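You operate a simulated robot arm through the tools that you are given. There is no shell and no other tool.

You are at the controls of a simulated robot arm. One attempt, no reset.

Task
Run the three large cakes past the line gate to the end stop at Fast speed.
Fine: press Stop and lower the gate again.

Only the result counts: the job must be done as asked and must still hold three seconds after the hand-in. Knocking over, shifting, dropping, spilling or breaking anything else fails it.

Robot
A 6-joint arm with a two-finger gripper, fixed in place. Base frame: the origin is on the floor under the middle of its stand, x ahead of it, y to its left, z up; the work surface is at about z = 900. Readings come in mm, degrees, newtons and seconds.
It reaches about 1637 mm from its shoulder. Its first joint turns from -166.0 to 166.0 degrees. Payload 3.43 kg.
The tool frame sits at the grasp point between the pads (the TCP): z along the fingers, y along the line on which they close. The tips reach 20 mm beyond it. The gripper opens to 190 mm; its body begins 248 mm behind the TCP.
Orientation is that of the tool frame in the base frame, as [roll, pitch, yaw] about the fixed x, y, z axes, in that order (R = Rz(yaw) Ry(pitch) Rx(roll)). With the fingers straight down and closing along the base's y, the tool's x points along the base's -x, its y along +y and its z along -z.

Tools
- The arm moves only by the tool apply_moves. Its argument "deltas" is a list that holds one entry, the list of rows, each a list of 6 numbers: the shift along the tool's x, y, z in mm, then the turn, a rotation vector about the tool's x, y, z in degrees. In form: [[[dx, dy, dz, ax, ay, az], ...]]. A call has 1 to 20 rows; each row is the pose to reach, as a shift and turn from the pose commanded when the call began, along the tool's axes at that moment. "jaw" is the finger opening in mm, from 0 to 190, set as the call begins (left out, the last holds). Rows are played at 5 a second. More than 50 mm and 8.6 degrees between two rows, or a gripper value outside its range, and nothing of the call is played. Where a pose cannot be reached the arm comes as near as it can. A force on the tool above 40 N (or 10 N above the force at the start of the call, whichever is more), or a blocked arm, ends the call early, and 0.2 s more pass. The fingers move at their own pace (about 45 mm/s each) and stop on an object; they squeeze with about 33 N. The grip force told is the motor's: it shows also when the fingers shut on nothing. Time passes only in rows, and 0.2 s behind the last, so rows that repeat a pose let the fingers close. It gives the time, the measured TCP pose, the force on the tool (base axes), the opening and the grip force at its end, in the units of the frame above (readings bear some noise), with the torque about the TCP (base axes, N m) and any sound that the robot's microphone picked up, and new pictures: "pictures" is both (left out), scene, wrist or none.
- Cameras (640 x 400 px; columns grow to the right, rows downward): "scene" is fixed at [227.2, -498.2, 1725.1]; the picture's right is [0.48, -0.88, 0.00], its down [-0.56, -0.31, -0.77] and it looks along [0.68, 0.37, -0.64] (base axes); focal length 323 px, centre (320, 200). "wrist" rides on the gripper at [70, -9, -288] in the tool frame; the picture's right is [0.12, 0.99, 0.00], its down [-0.96, 0.12, -0.25] and it looks along [-0.25, 0.03, 0.97] (tool axes); focal length 261 px, centre (320, 200). There is no depth. A picture from a camera that has moved, and an enlarged one, comes with that camera's place and axes in the base frame and with its lens. The place of the scene camera against the robot may be out by one fixed shift of up to 12 mm in any direction.
- raise_lower(by): slides the trunk up (or, below 0, down) by that many mm; the arm rides with it, the base frame stays. It gives what a move gives, with no picture.
- zoom(camera, box): a new picture of the part [left, top, right, bottom] of that camera's present view, enlarged. It takes no simulated time.
- sign_off(): hands the job in; it is judged then, once.

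Places have to be worked out from the pictures, the camera data and where the tool is seen. Open the gripper and draw the arm clear of the work before you hand the job in, unless the task says otherwise.

The tools are called after "Call:" as a command line: name --argument value ..., lists and objects as JSON in quotes. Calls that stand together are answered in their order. apply_moves: Moves the arm, as the interface text tells. Its arguments: {"type":"object","properties":{"deltas":{"type":"array"},"jaw":{"type":"number"},"pictures":{"type":"string","enum":["both","scene","wrist","none"]}},"required":["deltas"]} The other tools are called the same way: raise_lower (by) moves the trunk up or down; zoom (camera, box) takes an enlarged picture of a part of a camera's view; sign_off () hands the job in.

At the start:

```text
time: 0.0
tcp_pos: [638.5, 225.8, 1297.2]
tcp_rot: [-180.0, 0.1, 179.9]
wrist_force: [-0.4, -0.3, -0.3]
moment: [0.03, 0.01, 0.02]
gripper_width: 190.0
grip_force: 0.1
trunk travel left (down, up): [-150.0, 90.0]
```

scene: 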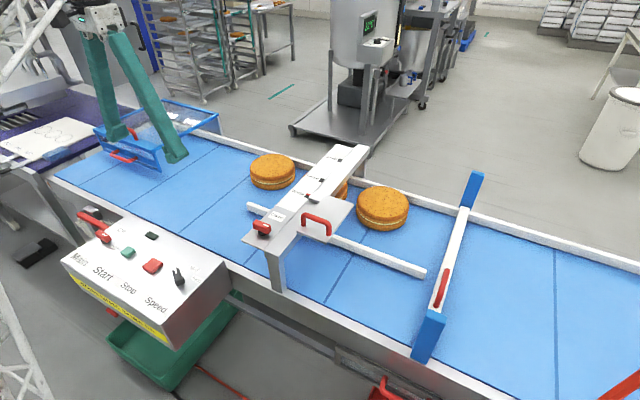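
wrist: 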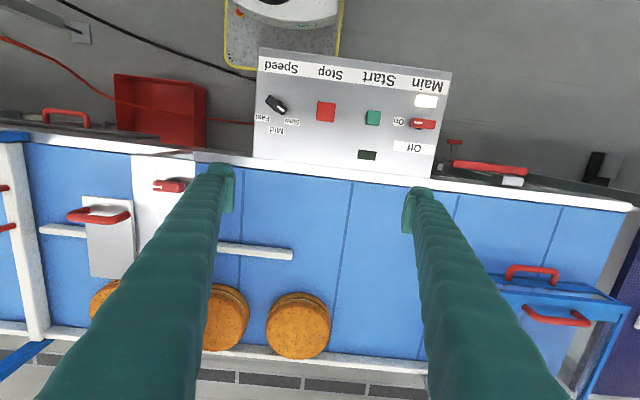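

I'll start by looking closely at the control panel, the gate and the line in both cameras.

Call:
zoom --camera "scene" --box '[50, 200, 250, 350]'

Call:
zoom --camera "scene" --box '[230, 130, 500, 370]'

Call:
zoom --camera "wrist" --box '[240, 40, 460, 180]'

Call:
zoom --camera "wrist" --box '[0, 120, 300, 370]'

Call:
zoom --camera "scene" --box '[0, 80, 230, 230]'

```text
2.67 times, centred on (150, 275) of scene
camera zoom: at [227.2, -498.2, 1725.1], right [0.48, -0.88, 0.0], down [-0.56, -0.31, -0.77], along [0.68, 0.37, -0.64], focal length 862 px, centre (773, 0)
```

zoom: 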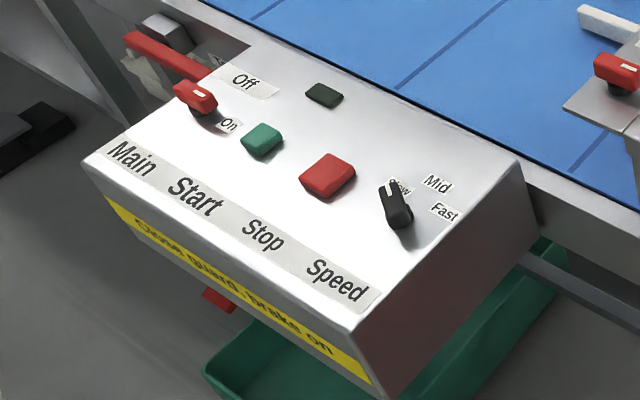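

```text
1.67 times, centred on (365, 250) of scene
camera zoom: at [227.2, -498.2, 1725.1], right [0.48, -0.88, 0.0], down [-0.56, -0.31, -0.77], along [0.68, 0.37, -0.64], focal length 539 px, centre (245, 117)
```

zoom: 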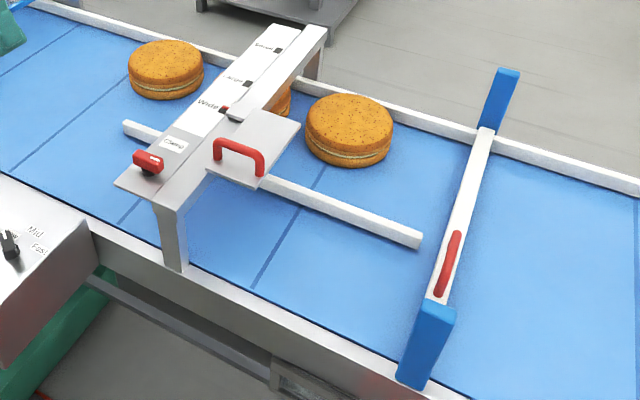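

```text
2.86 times, centred on (350, 110) of wrist
camera zoom: at [568.0, 218.7, 1585.6], right [-0.12, 0.99, 0.0], down [0.96, 0.11, 0.25], along [0.25, 0.03, -0.97], focal length 745 px, centre (234, 457)
```

zoom: 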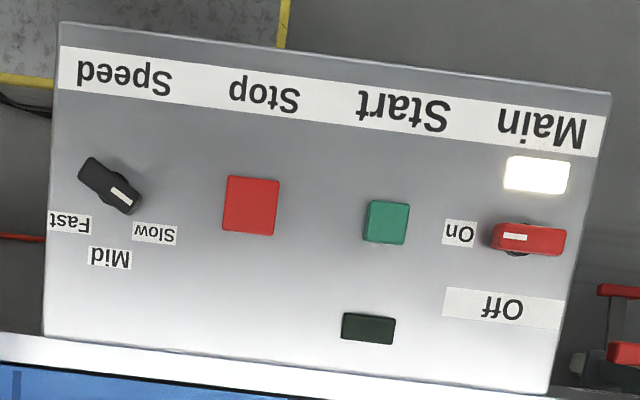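

```text
1.60 times, centred on (150, 245) of wrist
camera zoom: at [568.0, 218.7, 1585.6], right [-0.12, 0.99, 0.0], down [0.96, 0.11, 0.25], along [0.25, 0.03, -0.97], focal length 417 px, centre (592, 128)
```

zoom: 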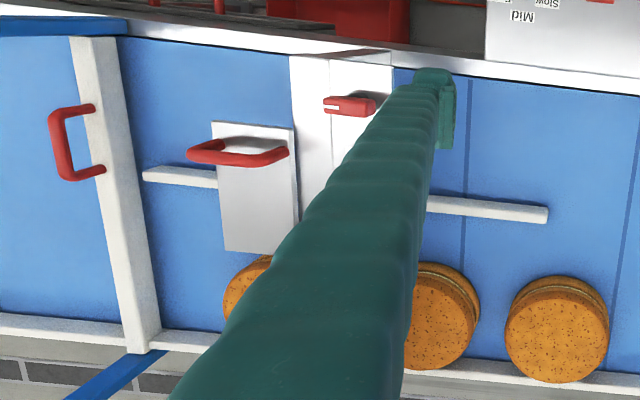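

```text
2.67 times, centred on (115, 155) of scene
camera zoom: at [227.2, -498.2, 1725.1], right [0.48, -0.88, 0.0], down [-0.56, -0.31, -0.77], along [0.68, 0.37, -0.64], focal length 862 px, centre (867, 320)
```

zoom: 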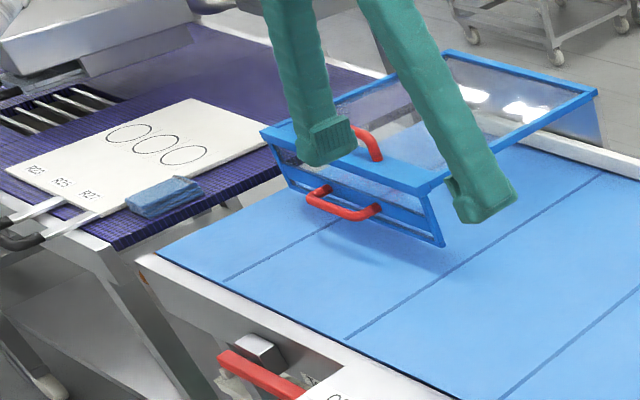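

The line has several fittings (guard, brake, gate, end stop), so I'll read every label before touching anything.

Call:
zoom --camera "scene" --box '[235, 135, 375, 250]'

Call:
zoom --camera "scene" --box '[60, 200, 140, 260]'

Call:
zoom --camera "scene" --box '[60, 260, 190, 350]'

Call:
zoom --camera "scene" --box '[400, 160, 500, 370]'

Call:
zoom --camera "wrist" --box '[430, 120, 640, 260]'

Call:
zoom --camera "wrist" --box '[480, 240, 640, 400]'

Call:
zoom --camera "wrist" --box '[0, 60, 220, 200]'

Call:
zoom --camera "scene" --box '[100, 270, 420, 400]'

```text
3.48 times, centred on (305, 192) of scene
camera zoom: at [227.2, -498.2, 1725.1], right [0.48, -0.88, 0.0], down [-0.56, -0.31, -0.77], along [0.68, 0.37, -0.64], focal length 1124 px, centre (372, 226)
```

zoom: 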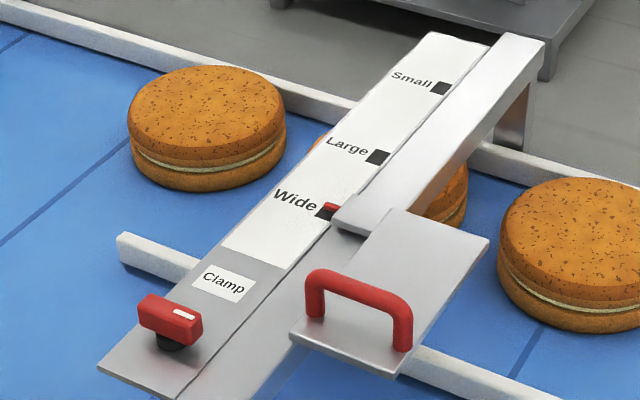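

```text
6.67 times, centred on (100, 230) of scene
camera zoom: at [227.2, -498.2, 1725.1], right [0.48, -0.88, 0.0], down [-0.56, -0.31, -0.77], along [0.68, 0.37, -0.64], focal length 2155 px, centre (1787, 0)
```

zoom: 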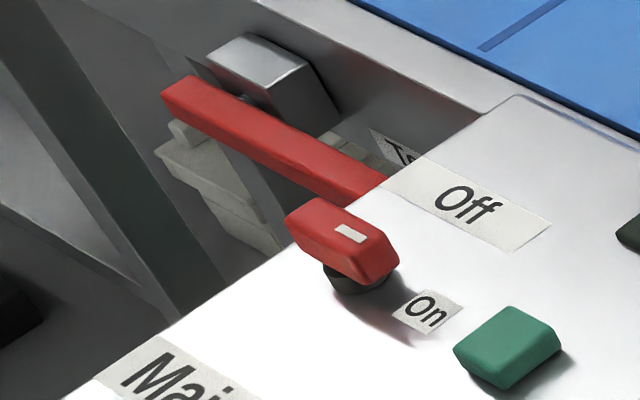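

```text
4.44 times, centred on (125, 305) of scene
camera zoom: at [227.2, -498.2, 1725.1], right [0.48, -0.88, 0.0], down [-0.56, -0.31, -0.77], along [0.68, 0.37, -0.64], focal length 1437 px, centre (1187, -267)
```

zoom: 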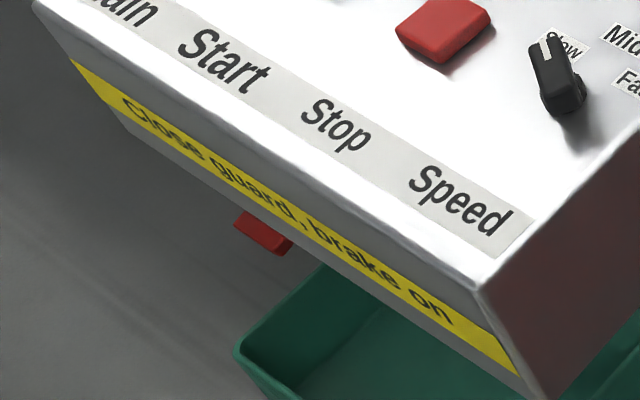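

```text
1.90 times, centred on (450, 265) of scene
camera zoom: at [227.2, -498.2, 1725.1], right [0.48, -0.88, 0.0], down [-0.56, -0.31, -0.77], along [0.68, 0.37, -0.64], focal length 616 px, centre (72, 76)
```

zoom: 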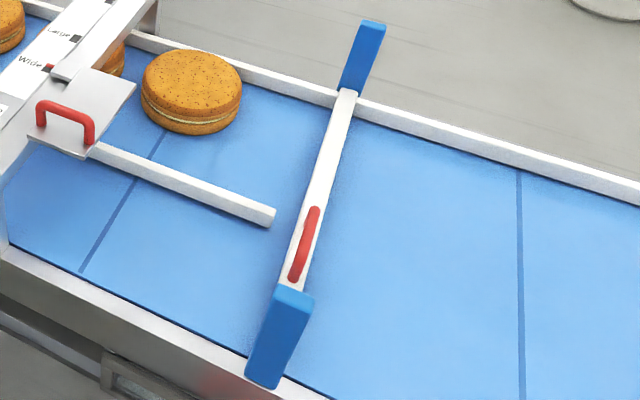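

```text
2.86 times, centred on (535, 190) of wrist
camera zoom: at [568.0, 218.7, 1585.6], right [-0.12, 0.99, 0.0], down [0.96, 0.11, 0.25], along [0.25, 0.03, -0.97], focal length 745 px, centre (-294, 229)
```

zoom: 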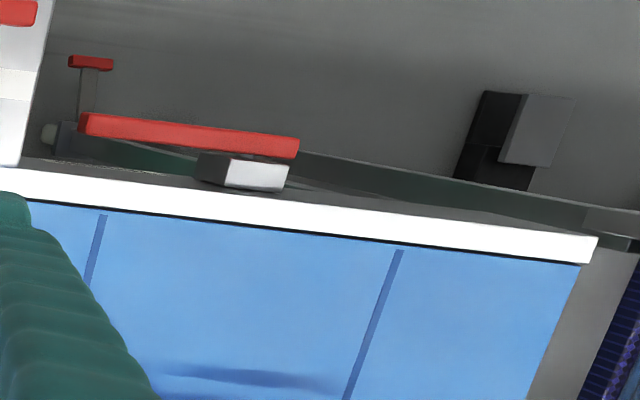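

```text
2.50 times, centred on (560, 320) of wrist
camera zoom: at [568.0, 218.7, 1585.6], right [-0.12, 0.99, 0.0], down [0.96, 0.11, 0.25], along [0.25, 0.03, -0.97], focal length 652 px, centre (-280, -100)
```

zoom: 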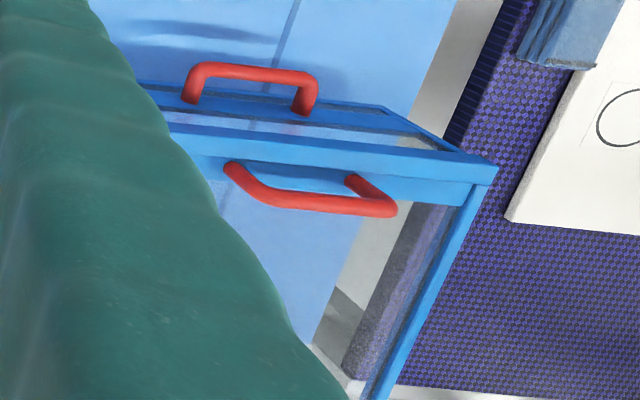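

```text
2.86 times, centred on (110, 130) of wrist
camera zoom: at [568.0, 218.7, 1585.6], right [-0.12, 0.99, 0.0], down [0.96, 0.11, 0.25], along [0.25, 0.03, -0.97], focal length 745 px, centre (920, 400)
```

zoom: 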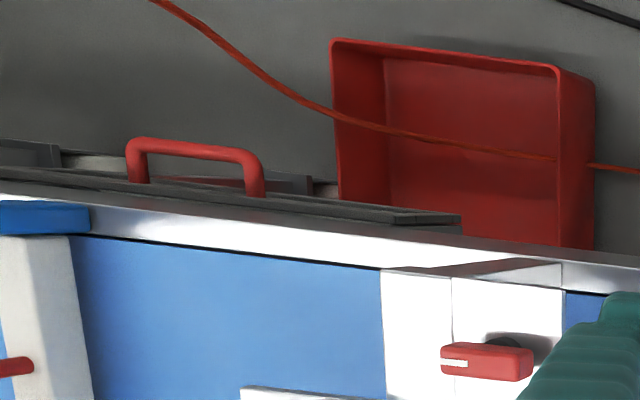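

```text
2.00 times, centred on (260, 335) of scene
camera zoom: at [227.2, -498.2, 1725.1], right [0.48, -0.88, 0.0], down [-0.56, -0.31, -0.77], along [0.68, 0.37, -0.64], focal length 646 px, centre (440, -70)
```

zoom: 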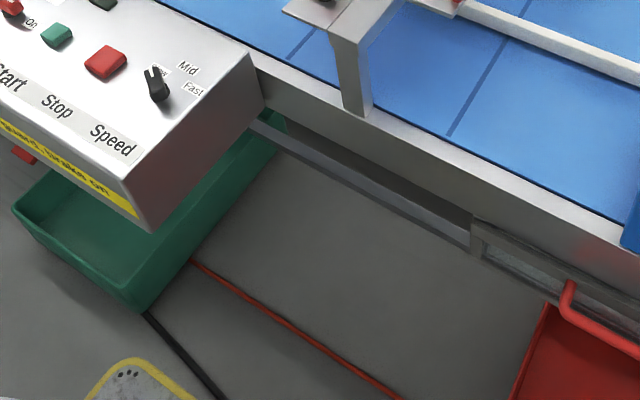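

The labels show a lane guide (Small/Large/Wide) with a clamp, a speed knob on Slow, a Main switch, a guard, a brake lever, and a handled bar across the belt. I'll move high over the right-hand side (toward -y) to see what lies downstream.

Call:
apply_moves --deltas '[[[0, -50, 0, 0, 0, 0], [0, -100, 0, 0, 0, 0], [0, -150, 0, 0, 0, 0], [0, -200, 0, 0, 0, 0], [0, -250, 0, 0, 0, 0], [0, -300, 0, 0, 0, 0], [0, -350, 0, 0, 0, 0], [0, -400, 0, 0, 0, 0], [0, -450, 0, 0, 0, 0], [0, -500, 0, 0, 0, 0], [0, -550, 0, 0, 0, 0], [0, -600, 0, 0, 0, 0], [0, -650, 0, 0, 0, 0]]]'

```text
time: 2.8
tcp_pos: [631.2, -418.2, 1283.8]
tcp_rot: [-179.7, 0.5, 180.0]
wrist_force: [-0.9, 0.2, 0.0]
moment: [-0.18, 0.0, 0.03]
gripper_width: 190.0
grip_force: 0.1
out of reach, approached as far as the arm can: row 12, 13
trunk travel left (down, up): [-150.0, 90.0]
camera wrist: at [558.1, -424.6, 1570.8], right [-0.12, 0.99, -0.01], down [0.96, 0.12, 0.25], along [0.25, 0.02, -0.97], focal length 261 px, centre (320, 200)
```

scene: 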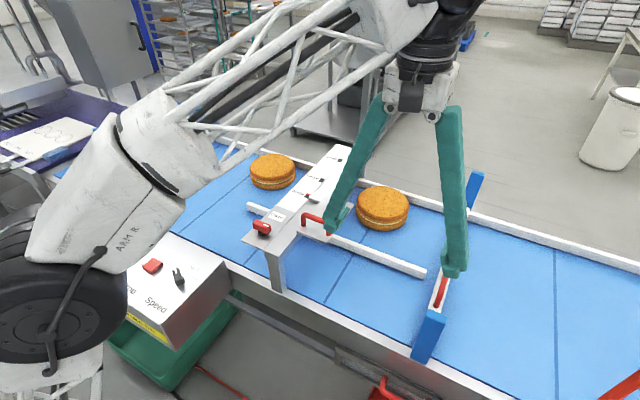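
wrist: 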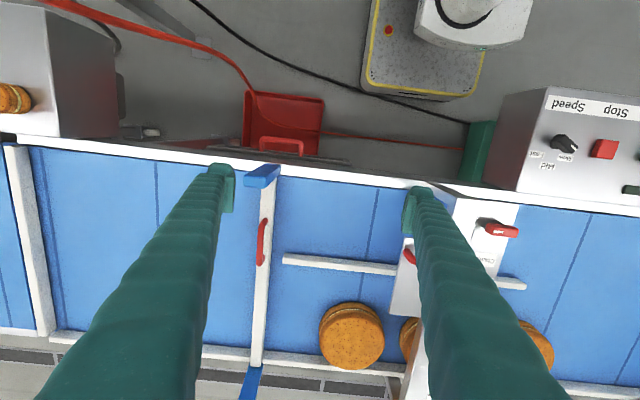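

A second crossbar is visible further downstream (the probable end stop), so the handled bar with blue ends looks like the line gate. I'll zoom to confirm.

Call:
zoom --camera "wrist" --box '[0, 20, 200, 360]'

Call:
zoom --camera "wrist" --box '[200, 130, 420, 400]'

Call:
zoom --camera "wrist" --box '[380, 80, 640, 280]'

Call:
zoom --camera "scene" --box '[540, 300, 640, 400]'

```text
1.18 times, centred on (100, 190) of wrist
camera zoom: at [558.1, -424.6, 1570.8], right [-0.12, 0.99, -0.01], down [0.96, 0.12, 0.25], along [0.25, 0.02, -0.97], focal length 307 px, centre (579, 212)
```

zoom: 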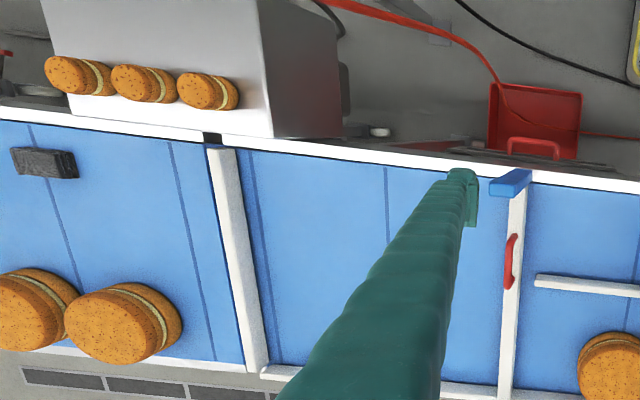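

```text
1.48 times, centred on (310, 265) of wrist
camera zoom: at [558.1, -424.6, 1570.8], right [-0.12, 0.99, -0.01], down [0.96, 0.12, 0.25], along [0.25, 0.02, -0.97], focal length 386 px, centre (335, 104)
```

zoom: 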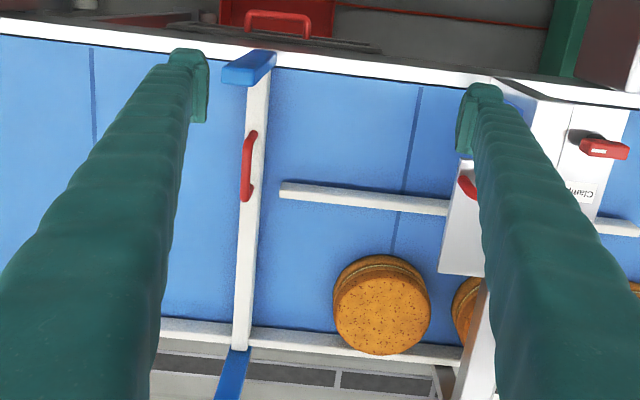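

```text
2.00 times, centred on (510, 180) of wrist
camera zoom: at [558.1, -424.6, 1570.8], right [-0.12, 0.99, -0.01], down [0.96, 0.12, 0.25], along [0.25, 0.02, -0.97], focal length 521 px, centre (-60, 240)
```

zoom: 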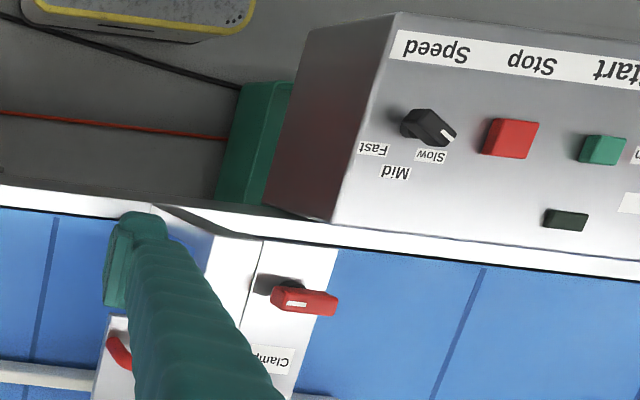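

```text
4.00 times, centred on (590, 350) of scene
camera zoom: at [227.2, -498.2, 1725.1], right [0.48, -0.88, 0.0], down [-0.56, -0.31, -0.77], along [0.68, 0.37, -0.64], focal length 1293 px, centre (-760, -400)
```

zoom: 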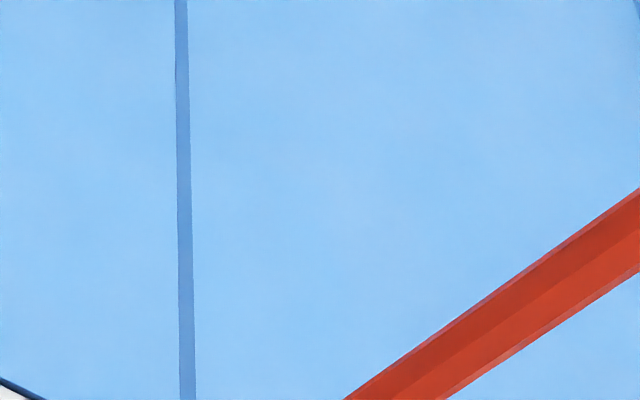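

The second bar at y≈-950 is the end stop with other cakes beyond it; the blue-ended handled bar at y≈-540 is the line gate. Now I'll go to the +y side to look at the guard, the lever and its label.

Call:
apply_moves --deltas '[[[0, 50, -10, 0, 0, 0], [0, 100, -20, 0, 0, 0], [0, 150, -20, 0, 0, 0], [0, 200, -20, 0, 0, 0], [0, 250, -20, 0, 0, 0], [0, 300, -20, 0, 0, 0], [0, 350, -20, 0, 0, 0], [0, 400, -20, 0, 0, 0], [0, 450, -20, 0, 0, 0], [0, 500, -20, 0, 0, 0], [0, 550, -20, 0, 0, 0], [0, 600, -20, 0, 0, 0], [0, 650, -20, 0, 0, 0], [0, 700, -20, 0, 0, 0], [0, 750, -20, 0, 0, 0], [0, 800, -20, 0, 0, 0], [0, 850, -20, 0, 0, 0], [0, 900, -20, 0, 0, 0]]]'

```text
refused: row 1 steps farther than a row can; nothing moved
```

The diagonal step was slightly too long; I'll resend with shorter steps.

Call:
apply_moves --deltas '[[[0, 48, -10, 0, 0, 0], [0, 96, -20, 0, 0, 0], [0, 145, -20, 0, 0, 0], [0, 194, -20, 0, 0, 0], [0, 243, -20, 0, 0, 0], [0, 292, -20, 0, 0, 0], [0, 341, -20, 0, 0, 0], [0, 390, -20, 0, 0, 0], [0, 440, -20, 0, 0, 0], [0, 490, -20, 0, 0, 0], [0, 540, -20, 0, 0, 0], [0, 590, -20, 0, 0, 0], [0, 640, -20, 0, 0, 0], [0, 690, -20, 0, 0, 0], [0, 740, -20, 0, 0, 0], [0, 790, -20, 0, 0, 0], [0, 840, -20, 0, 0, 0], [0, 890, -20, 0, 0, 0], [0, 940, -20, 0, 0, 0]]]'

```text
time: 6.8
tcp_pos: [622.3, 503.7, 1267.8]
tcp_rot: [179.3, 0.8, 179.9]
wrist_force: [-0.4, 0.4, 0.5]
moment: [0.14, -0.07, 0.03]
gripper_width: 190.1
grip_force: 0.1
out of reach, approached as far as the arm can: row 15, 16, 17, 18, 19
trunk travel left (down, up): [-150.0, 90.0]
camera wrist: at [547.9, 494.0, 1554.4], right [-0.12, 0.99, 0.01], down [0.96, 0.11, 0.26], along [0.26, 0.04, -0.96], focal length 261 px, centre (320, 200)
```

scene: 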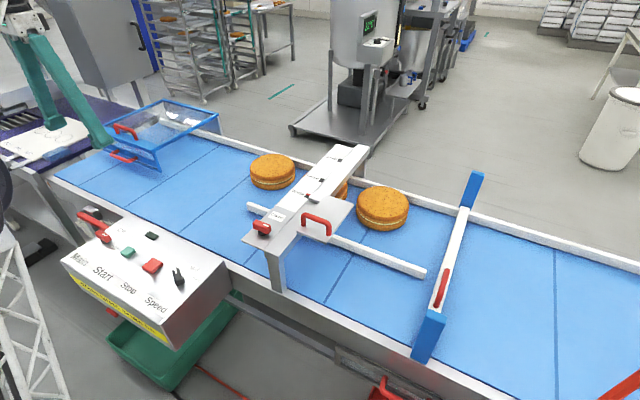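
wrist: 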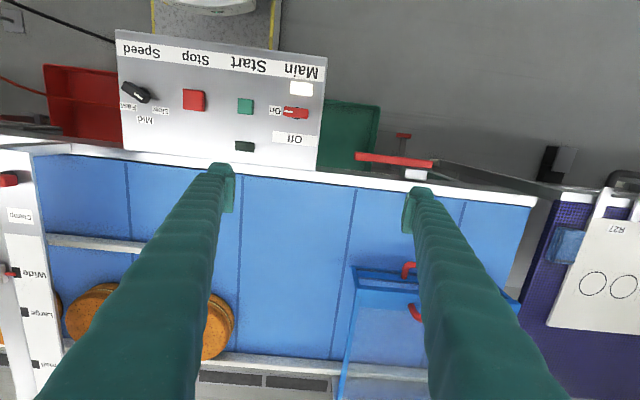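

Now zoom in on the guard, lever and speed knob from here.

Call:
zoom --camera "wrist" --box '[320, 110, 560, 240]'

Call:
zoom --camera "wrist" --box '[310, 230, 550, 400]'

Call:
zoom --camera "scene" --box '[60, 80, 230, 180]'

Call:
zoom --camera "scene" --box '[60, 200, 140, 250]'

Call:
zoom --camera "wrist" --box '[0, 120, 130, 400]'

Call:
zoom --camera "wrist" --box '[540, 170, 640, 330]'

```text
2.67 times, centred on (440, 175) of wrist
camera zoom: at [547.9, 494.0, 1554.4], right [-0.12, 0.99, 0.01], down [0.96, 0.11, 0.26], along [0.26, 0.04, -0.96], focal length 695 px, centre (0, 267)
```

zoom: 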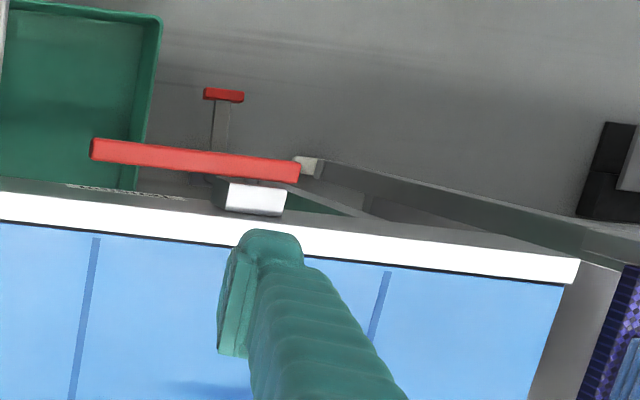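

```text
2.35 times, centred on (430, 315) of wrist
camera zoom: at [547.9, 494.0, 1554.4], right [-0.12, 0.99, 0.01], down [0.96, 0.11, 0.26], along [0.26, 0.04, -0.96], focal length 613 px, centre (61, -71)
```

zoom: 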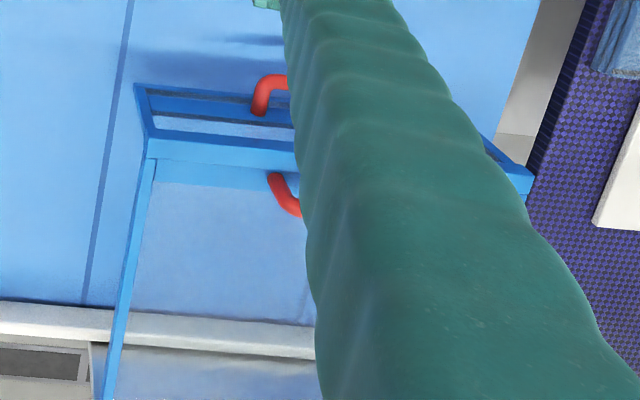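

```text
3.76 times, centred on (145, 130) of scene
camera zoom: at [227.2, -498.2, 1725.1], right [0.48, -0.88, 0.0], down [-0.56, -0.31, -0.77], along [0.68, 0.37, -0.64], focal length 1217 px, centre (979, 464)
```

zoom: 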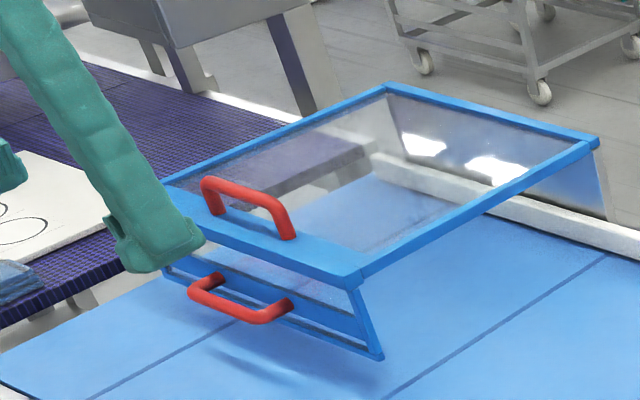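

```text
8.00 times, centred on (100, 225) of scene
camera zoom: at [227.2, -498.2, 1725.1], right [0.48, -0.88, 0.0], down [-0.56, -0.31, -0.77], along [0.68, 0.37, -0.64], focal length 2586 px, centre (2080, 0)
```

zoom: 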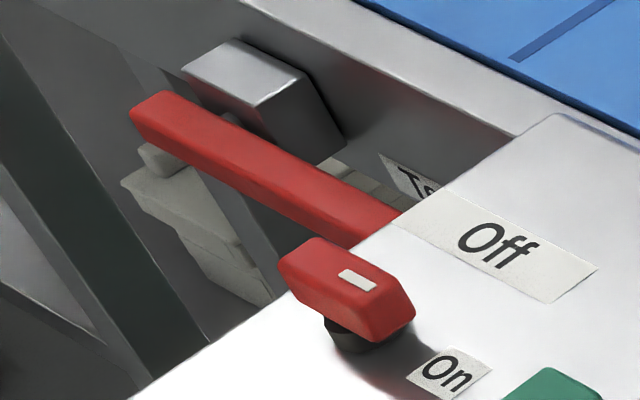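

```text
1.43 times, centred on (65, 260) of wrist
camera zoom: at [547.9, 494.0, 1554.4], right [-0.12, 0.99, 0.01], down [0.96, 0.11, 0.26], along [0.26, 0.04, -0.96], focal length 372 px, centre (684, 114)
```

zoom: 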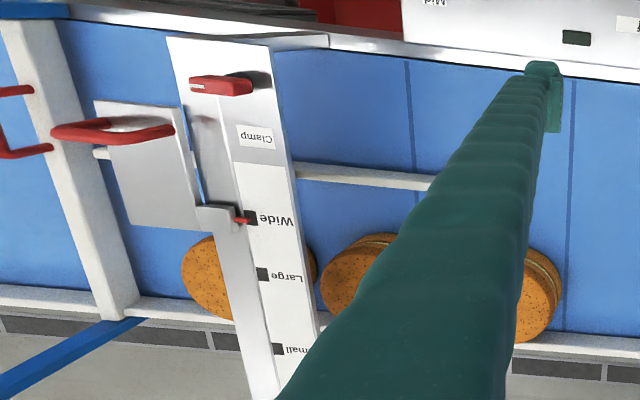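

```text
2.50 times, centred on (590, 250) of wrist
camera zoom: at [547.9, 494.0, 1554.4], right [-0.12, 0.99, 0.01], down [0.96, 0.11, 0.26], along [0.26, 0.04, -0.96], focal length 652 px, centre (-355, 75)
```

zoom: 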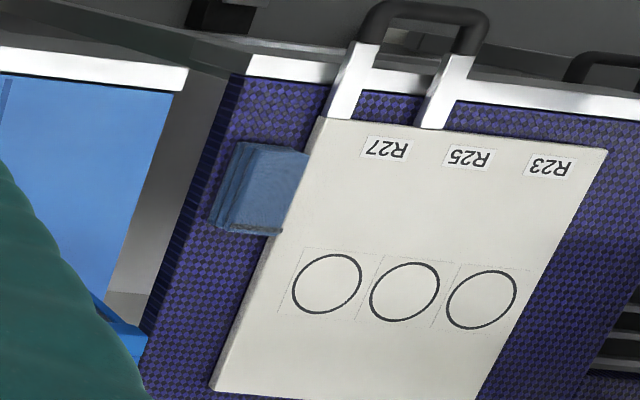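

I'll read the yellow sign and the frame label at maximum zoom.

Call:
zoom --camera "scene" --box '[75, 275, 125, 310]'

Call:
zoom --camera "scene" --box '[110, 295, 170, 345]'

Call:
zoom --camera "scene" --box '[100, 212, 125, 232]'

Call:
zoom --camera "scene" --box '[325, 320, 425, 400]'

Call:
zoom --camera "scene" --box '[80, 290, 140, 330]'

Call:
zoom --camera "scene" --box '[290, 160, 350, 245]'

```text
11.43 times, centred on (100, 292) of scene
camera zoom: at [227.2, -498.2, 1725.1], right [0.48, -0.88, 0.0], down [-0.56, -0.31, -0.77], along [0.68, 0.37, -0.64], focal length 3694 px, centre (2834, -857)
```

zoom: 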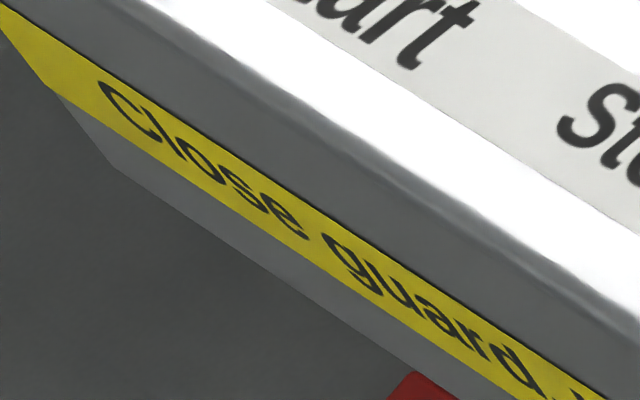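

```text
8.00 times, centred on (140, 320) of scene
camera zoom: at [227.2, -498.2, 1725.1], right [0.48, -0.88, 0.0], down [-0.56, -0.31, -0.77], along [0.68, 0.37, -0.64], focal length 2586 px, centre (1760, -760)
```

zoom: 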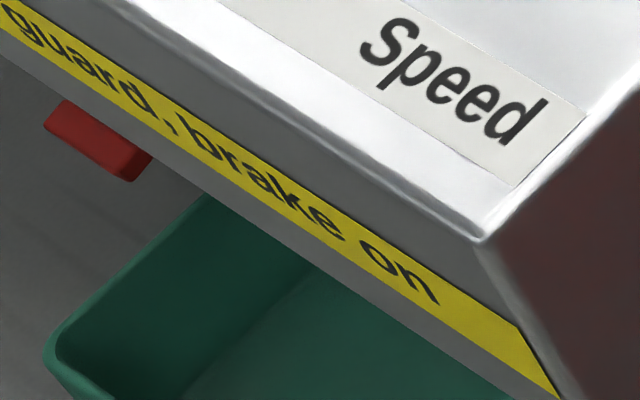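

```text
16.00 times, centred on (112, 222) of scene
camera zoom: at [227.2, -498.2, 1725.1], right [0.48, -0.88, 0.0], down [-0.56, -0.31, -0.77], along [0.68, 0.37, -0.64], focal length 5172 px, centre (3640, -152)
```

zoom: 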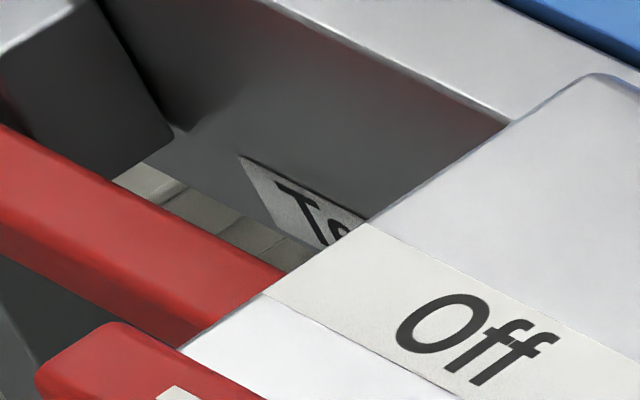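

```text
5.00 times, centred on (375, 360) of scene
camera zoom: at [227.2, -498.2, 1725.1], right [0.48, -0.88, 0.0], down [-0.56, -0.31, -0.77], along [0.68, 0.37, -0.64], focal length 1616 px, centre (45, -600)
```

zoom: 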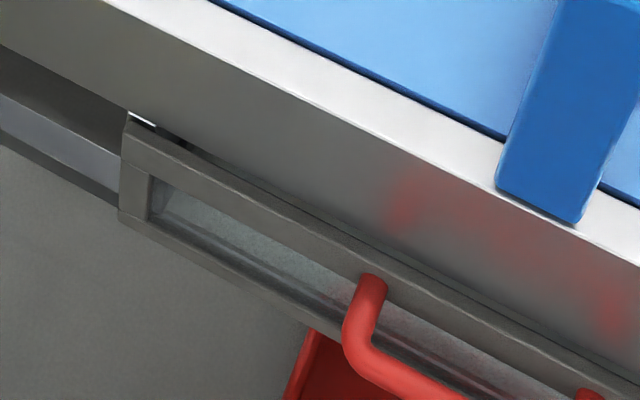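

```text
10.00 times, centred on (110, 310) of scene
camera zoom: at [227.2, -498.2, 1725.1], right [0.48, -0.88, 0.0], down [-0.56, -0.31, -0.77], along [0.68, 0.37, -0.64], focal length 3233 px, centre (2420, -900)
```

zoom: 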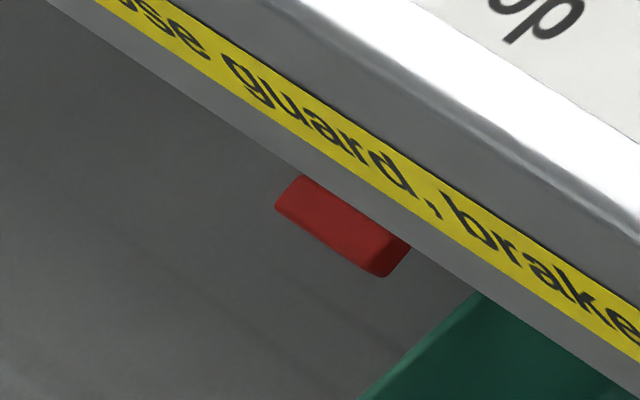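

```text
4.71 times, centred on (320, 202) of scene
camera zoom: at [227.2, -498.2, 1725.1], right [0.48, -0.88, 0.0], down [-0.56, -0.31, -0.77], along [0.68, 0.37, -0.64], focal length 1521 px, centre (320, 188)
```

zoom: 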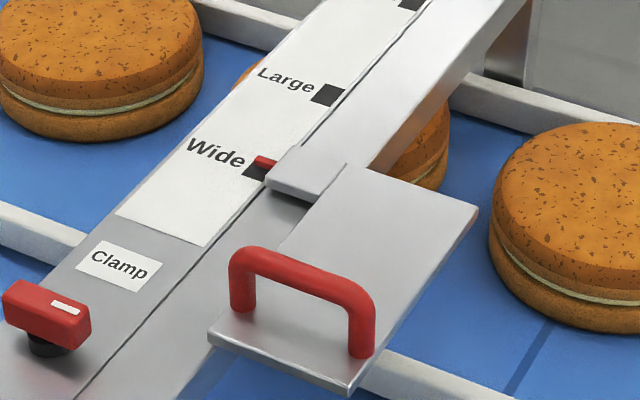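

Main is On, Speed is at Slow, and the guard is raised. I need to read the lever's label and see the frame's front, so I'll back off, tilt the wrist camera and look at that side.

Call:
apply_moves --deltas '[[[25, 20, 0, 0, -8, 0], [50, 40, 0, 0, -16, 0], [75, 60, 0, 0, -24, 0], [100, 80, 0, 0, -32, 0], [125, 100, 0, 0, -40, 0], [150, 116, 0, 0, -45, 0], [150, 126, 45, 0, -45, 0], [150, 136, 90, 0, -45, 0], [150, 136, 135, 0, -45, 0], [150, 136, 180, 0, -45, 0]]]'

```text
time: 9.0
tcp_pos: [472.8, 644.9, 1088.2]
tcp_rot: [179.9, 45.1, 179.8]
wrist_force: [0.3, 0.1, 0.4]
moment: [0.05, -0.02, 0.04]
gripper_width: 189.9
grip_force: 0.0
trunk travel left (down, up): [-150.0, 90.0]
camera wrist: at [219.3, 638.5, 1241.8], right [-0.08, 0.99, -0.08], down [0.5, 0.11, 0.86], along [0.86, 0.03, -0.51], focal length 261 px, centre (320, 200)
```

scene: 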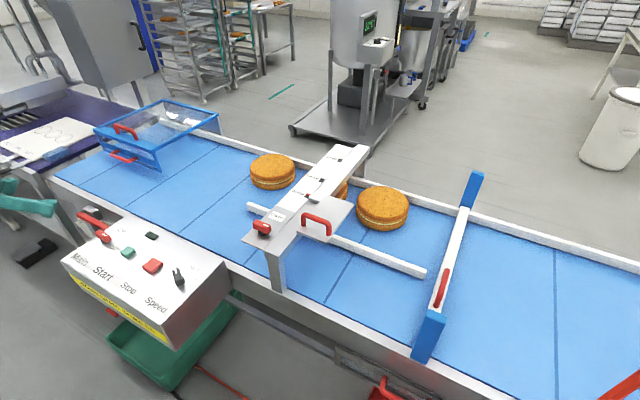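
wrist: 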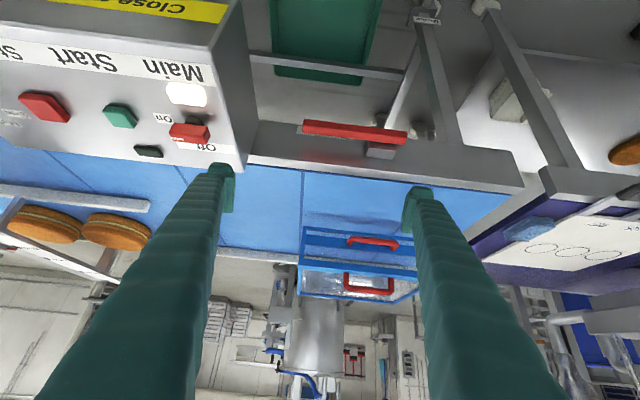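

The view is upside-down but useful; zooming on the lever, its block and the floor-side items.

Call:
zoom --camera "wrist" --box '[240, 60, 540, 220]'

Call:
zoom --camera "wrist" --box '[280, 90, 440, 180]'

Call:
zoom --camera "wrist" --box '[280, 200, 440, 320]'

Call:
zoom --camera "wrist" --box '[240, 0, 480, 120]'

Call:
zoom --camera "wrist" --box '[0, 60, 240, 200]'

```text
2.13 times, centred on (390, 140) of wrist
camera zoom: at [219.3, 638.5, 1241.8], right [-0.08, 0.99, -0.08], down [0.5, 0.11, 0.86], along [0.86, 0.03, -0.51], focal length 556 px, centre (171, 328)
```

zoom: 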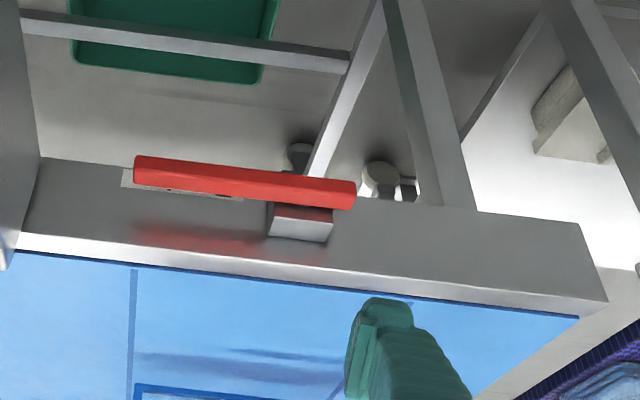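

```text
4.00 times, centred on (360, 135) of wrist
camera zoom: at [219.3, 638.5, 1241.8], right [-0.08, 0.99, -0.08], down [0.5, 0.11, 0.86], along [0.86, 0.03, -0.51], focal length 1043 px, centre (160, 460)
```

zoom: 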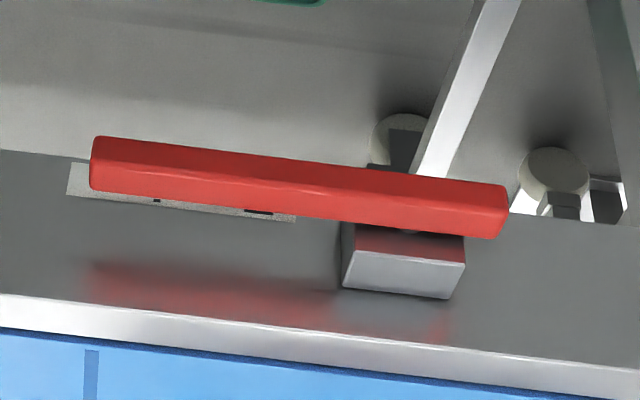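

```text
3.33 times, centred on (360, 260) of wrist
camera zoom: at [219.3, 638.5, 1241.8], right [-0.08, 0.99, -0.08], down [0.5, 0.11, 0.86], along [0.86, 0.03, -0.51], focal length 869 px, centre (187, 0)
```

zoom: 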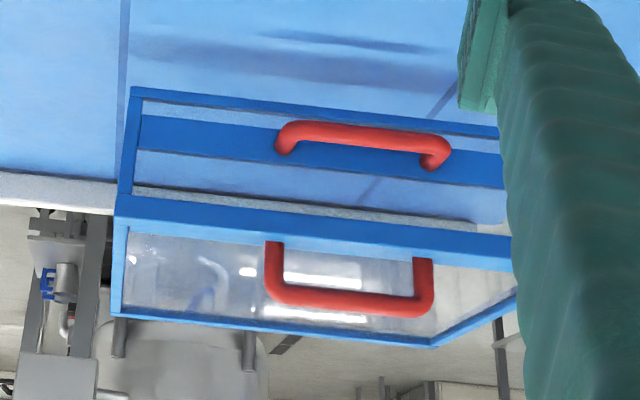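

```text
2.67 times, centred on (360, 60) of wrist
camera zoom: at [219.3, 638.5, 1241.8], right [-0.08, 0.99, -0.08], down [0.5, 0.11, 0.86], along [0.86, 0.03, -0.51], focal length 695 px, centre (213, 573)
```

zoom: 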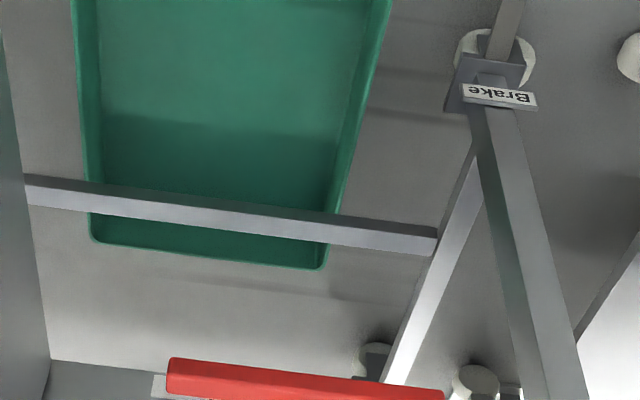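

```text
2.67 times, centred on (120, 130) of wrist
camera zoom: at [219.3, 638.5, 1241.8], right [-0.08, 0.99, -0.08], down [0.5, 0.11, 0.86], along [0.86, 0.03, -0.51], focal length 695 px, centre (853, 387)
```

zoom: 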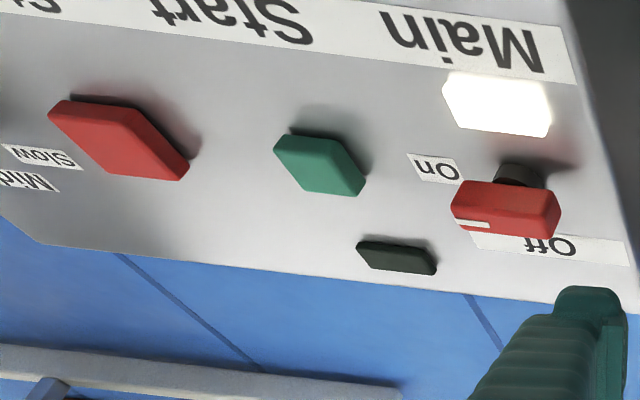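

I found a "Brake" label low on the end leg, with a red pedal-like pad near floor level around (530, 945, 140). I'll move to view that pedal from above to judge whether the brake is on.

Call:
apply_moves --deltas '[[[36, 19.5, 11.7, 0, 3, 0], [72, 39, 23.4, 0, 6, 0], [108, 58.5, 35, 0, 9, 0], [144, 78, 46.7, 0, 12, 0], [180, 97.5, 58.4, 0, 15, 0], [216, 117, 70, 0, 18, 0], [252, 136.5, 81.7, 0, 21, 0], [288, 156, 93.4, 0, 24, 0], [324, 175.5, 105, 0, 27, 0], [361, 195, 116.7, 0, 30, 0]]]'

```text
time: 11.2
tcp_pos: [298.1, 842.1, 751.0]
tcp_rot: [180.0, 15.0, 179.9]
wrist_force: [0.2, -1.1, 0.8]
moment: [0.16, 0.01, 0.06]
gripper_width: 190.1
grip_force: 0.0
trunk travel left (down, up): [-150.0, 90.0]
camera wrist: at [156.1, 835.2, 1011.7], right [-0.11, 0.99, -0.03], down [0.87, 0.11, 0.49], along [0.49, 0.03, -0.87], focal length 261 px, centre (320, 200)
```

scene: 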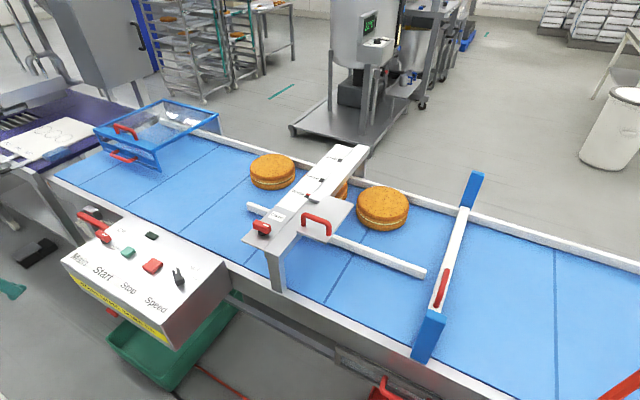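
wrist: 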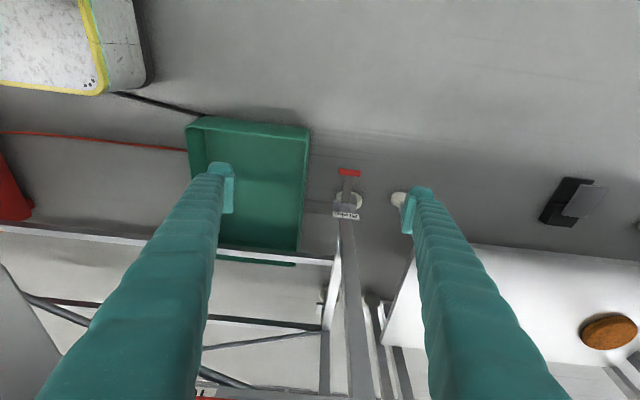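

Call:
zoom --camera "wrist" --box '[300, 150, 420, 240]'

Call:
zoom --camera "wrist" --box '[320, 155, 375, 225]'

Call:
zoom --camera "wrist" --box '[240, 200, 430, 400]'

```text
4.44 times, centred on (360, 195) of wrist
camera zoom: at [156.1, 835.2, 1011.7], right [-0.11, 0.99, -0.03], down [0.87, 0.11, 0.49], along [0.49, 0.03, -0.87], focal length 1158 px, centre (142, 222)
```

zoom: 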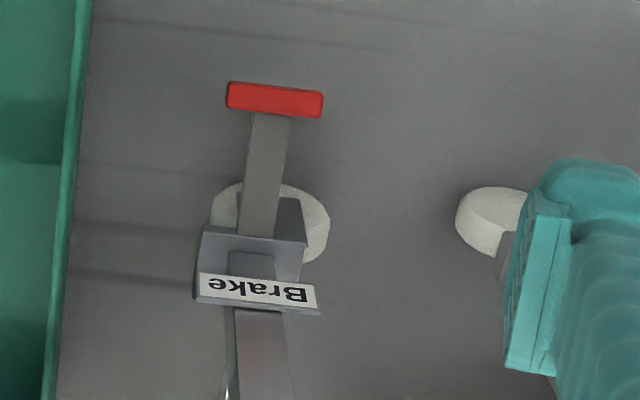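

```text
5.71 times, centred on (348, 190) of wrist
camera zoom: at [156.1, 835.2, 1011.7], right [-0.11, 0.99, -0.03], down [0.87, 0.11, 0.49], along [0.49, 0.03, -0.87], focal length 1489 px, centre (163, 257)
```

zoom: 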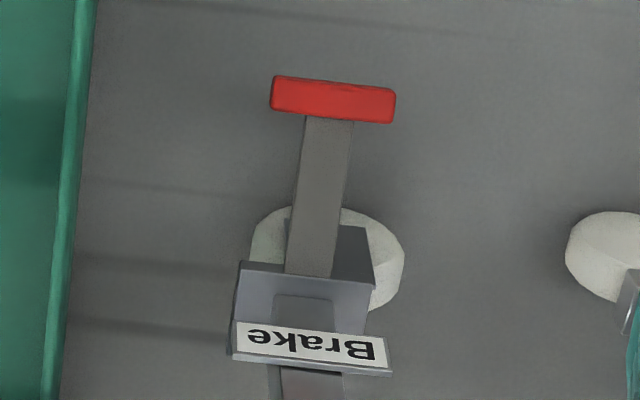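

```text
2.00 times, centred on (335, 300) of wrist
camera zoom: at [156.1, 835.2, 1011.7], right [-0.11, 0.99, -0.03], down [0.87, 0.11, 0.49], along [0.49, 0.03, -0.87], focal length 521 px, centre (290, 0)
```

zoom: 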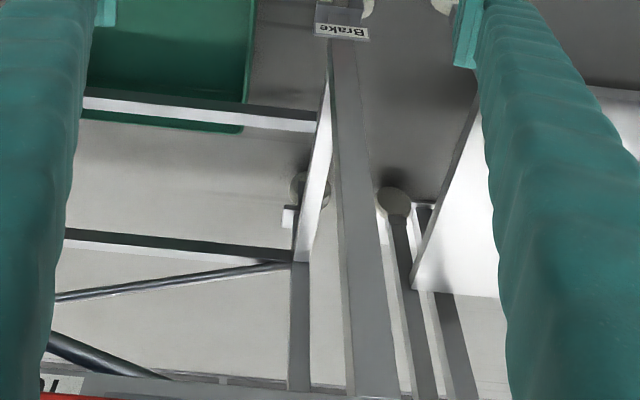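

The pad sits at about (531, 963, 108) on an arm from a caster bracket; I can't yet tell if it is pressed (on) or raised (off). I'll drop lower and look at it from the front, staying well clear at x≈350.

Call:
apply_moves --deltas '[[[5.9, 3.8, 42, 0, -4.5, 0], [11.8, 7.6, 84, 0, -9, 0], [17.6, 11.4, 126, 0, -13.5, 0], [23.5, 15.2, 168, 0, -18, 0], [29.4, 19, 210, 0, -22.5, 0], [35.3, 22.8, 252, 0, -27, 0], [41.2, 26.6, 294, 0, -31.5, 0], [47, 30.4, 336, 0, -36, 0], [52.9, 34.2, 378, 0, -40.5, 0], [58.8, 38, 420, 0, -45, 0]]]'

```text
time: 13.4
tcp_pos: [349.6, 880.6, 325.5]
tcp_rot: [-179.6, 60.1, -179.6]
wrist_force: [0.3, -0.5, -0.5]
moment: [-0.01, 0.04, -0.06]
gripper_width: 190.3
grip_force: 0.0
trunk travel left (down, up): [-150.0, 90.0]
camera wrist: at [65.9, 873.8, 407.8], right [-0.06, 0.99, -0.11], down [0.27, 0.12, 0.96], along [0.96, 0.03, -0.27], focal length 261 px, centre (320, 200)
```

scene: 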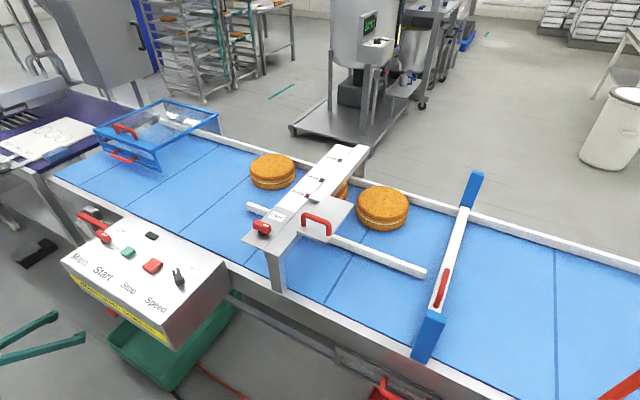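
wrist: 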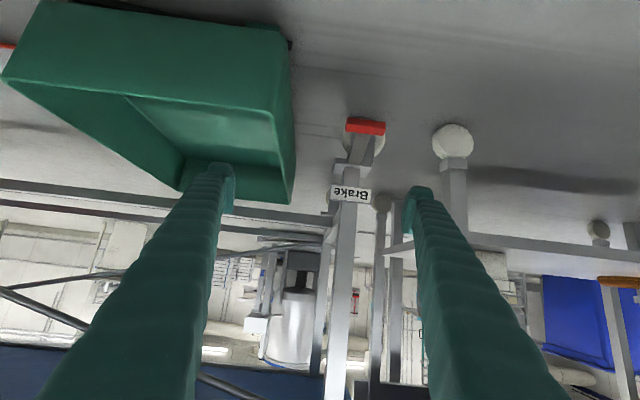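

Call:
zoom --camera "wrist" --box '[310, 100, 410, 210]'

Call:
zoom --camera "wrist" --box '[290, 90, 490, 220]'

```text
3.64 times, centred on (360, 155) of wrist
camera zoom: at [65.9, 873.8, 407.8], right [-0.06, 0.99, -0.11], down [0.27, 0.12, 0.96], along [0.96, 0.03, -0.27], focal length 948 px, centre (174, 364)
```

zoom: 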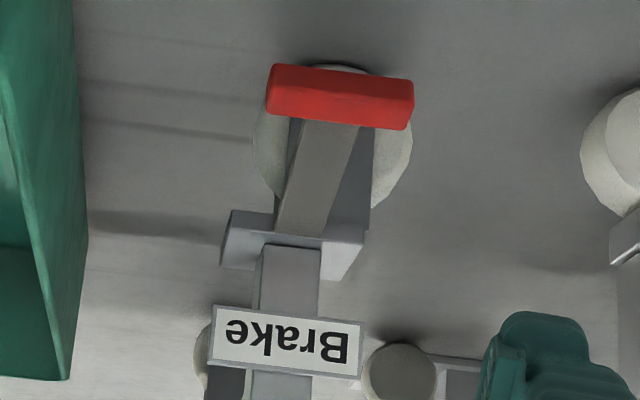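

```text
3.08 times, centred on (390, 155) of wrist
camera zoom: at [65.9, 873.8, 407.8], right [-0.06, 0.99, -0.11], down [0.27, 0.12, 0.96], along [0.96, 0.03, -0.27], focal length 802 px, centre (105, 338)
```

zoom: 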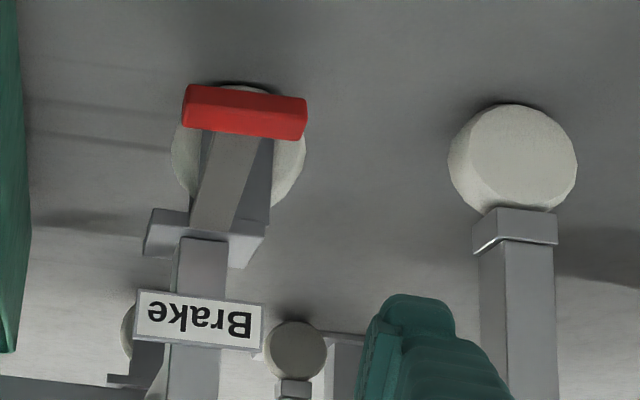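

The pedal arm slopes down from its root (641, 966, 145) to the pad (531, 964, 110), which suggests "on". I'll verify with a gentle downward push of closed fingers on the pad; first I move above it with the gripper leaning back for clearance.

Call:
apply_moves --deltas '[[[-5.8, 20.8, 22.6, 0, 7.5, 0], [-11.6, 41.5, 45.2, 0, 15, 0], [-17.5, 62.3, 67.9, 0, 22.5, 0], [-23.3, 83, 90.5, 0, 30, 0], [-18.7, 83, 129, 0, 30, 0], [-14.1, 83, 168, 0, 30, 0], [-9.5, 83, 207.4, 0, 30, 0], [-9.5, 83, 207.4, 0, 30, 0], [-9.5, 83, 207.4, 0, 30, 0], [-9.5, 83, 207.4, 0, 30, 0], [-9.5, 83, 207.4, 0, 30, 0]]]' --jaw 0

```text
time: 15.8
tcp_pos: [533.1, 958.3, 238.8]
tcp_rot: [180.0, 30.0, 179.8]
wrist_force: [0.3, 0.1, 0.5]
moment: [-0.02, -0.01, 0.0]
gripper_width: 0.1
grip_force: 22.4
trunk travel left (down, up): [-150.0, 90.0]
camera wrist: at [329.1, 952.0, 451.7], right [-0.1, 0.99, -0.06], down [0.71, 0.11, 0.7], along [0.7, 0.03, -0.72], focal length 261 px, centre (320, 200)
```

scene: 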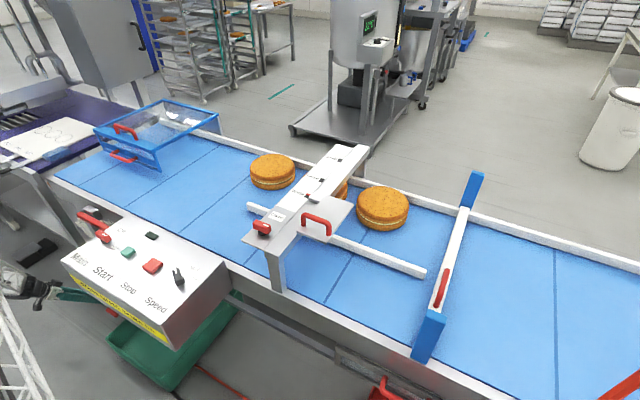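
wrist: 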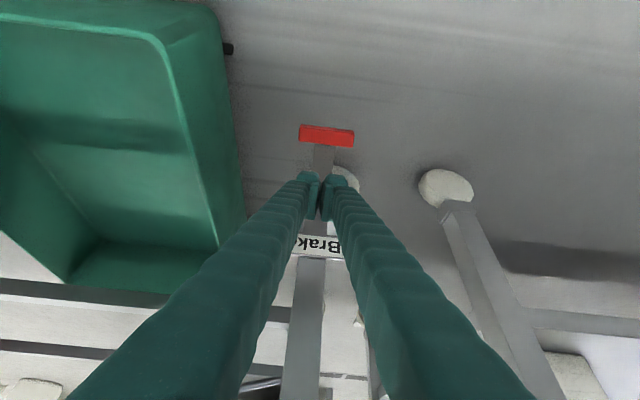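

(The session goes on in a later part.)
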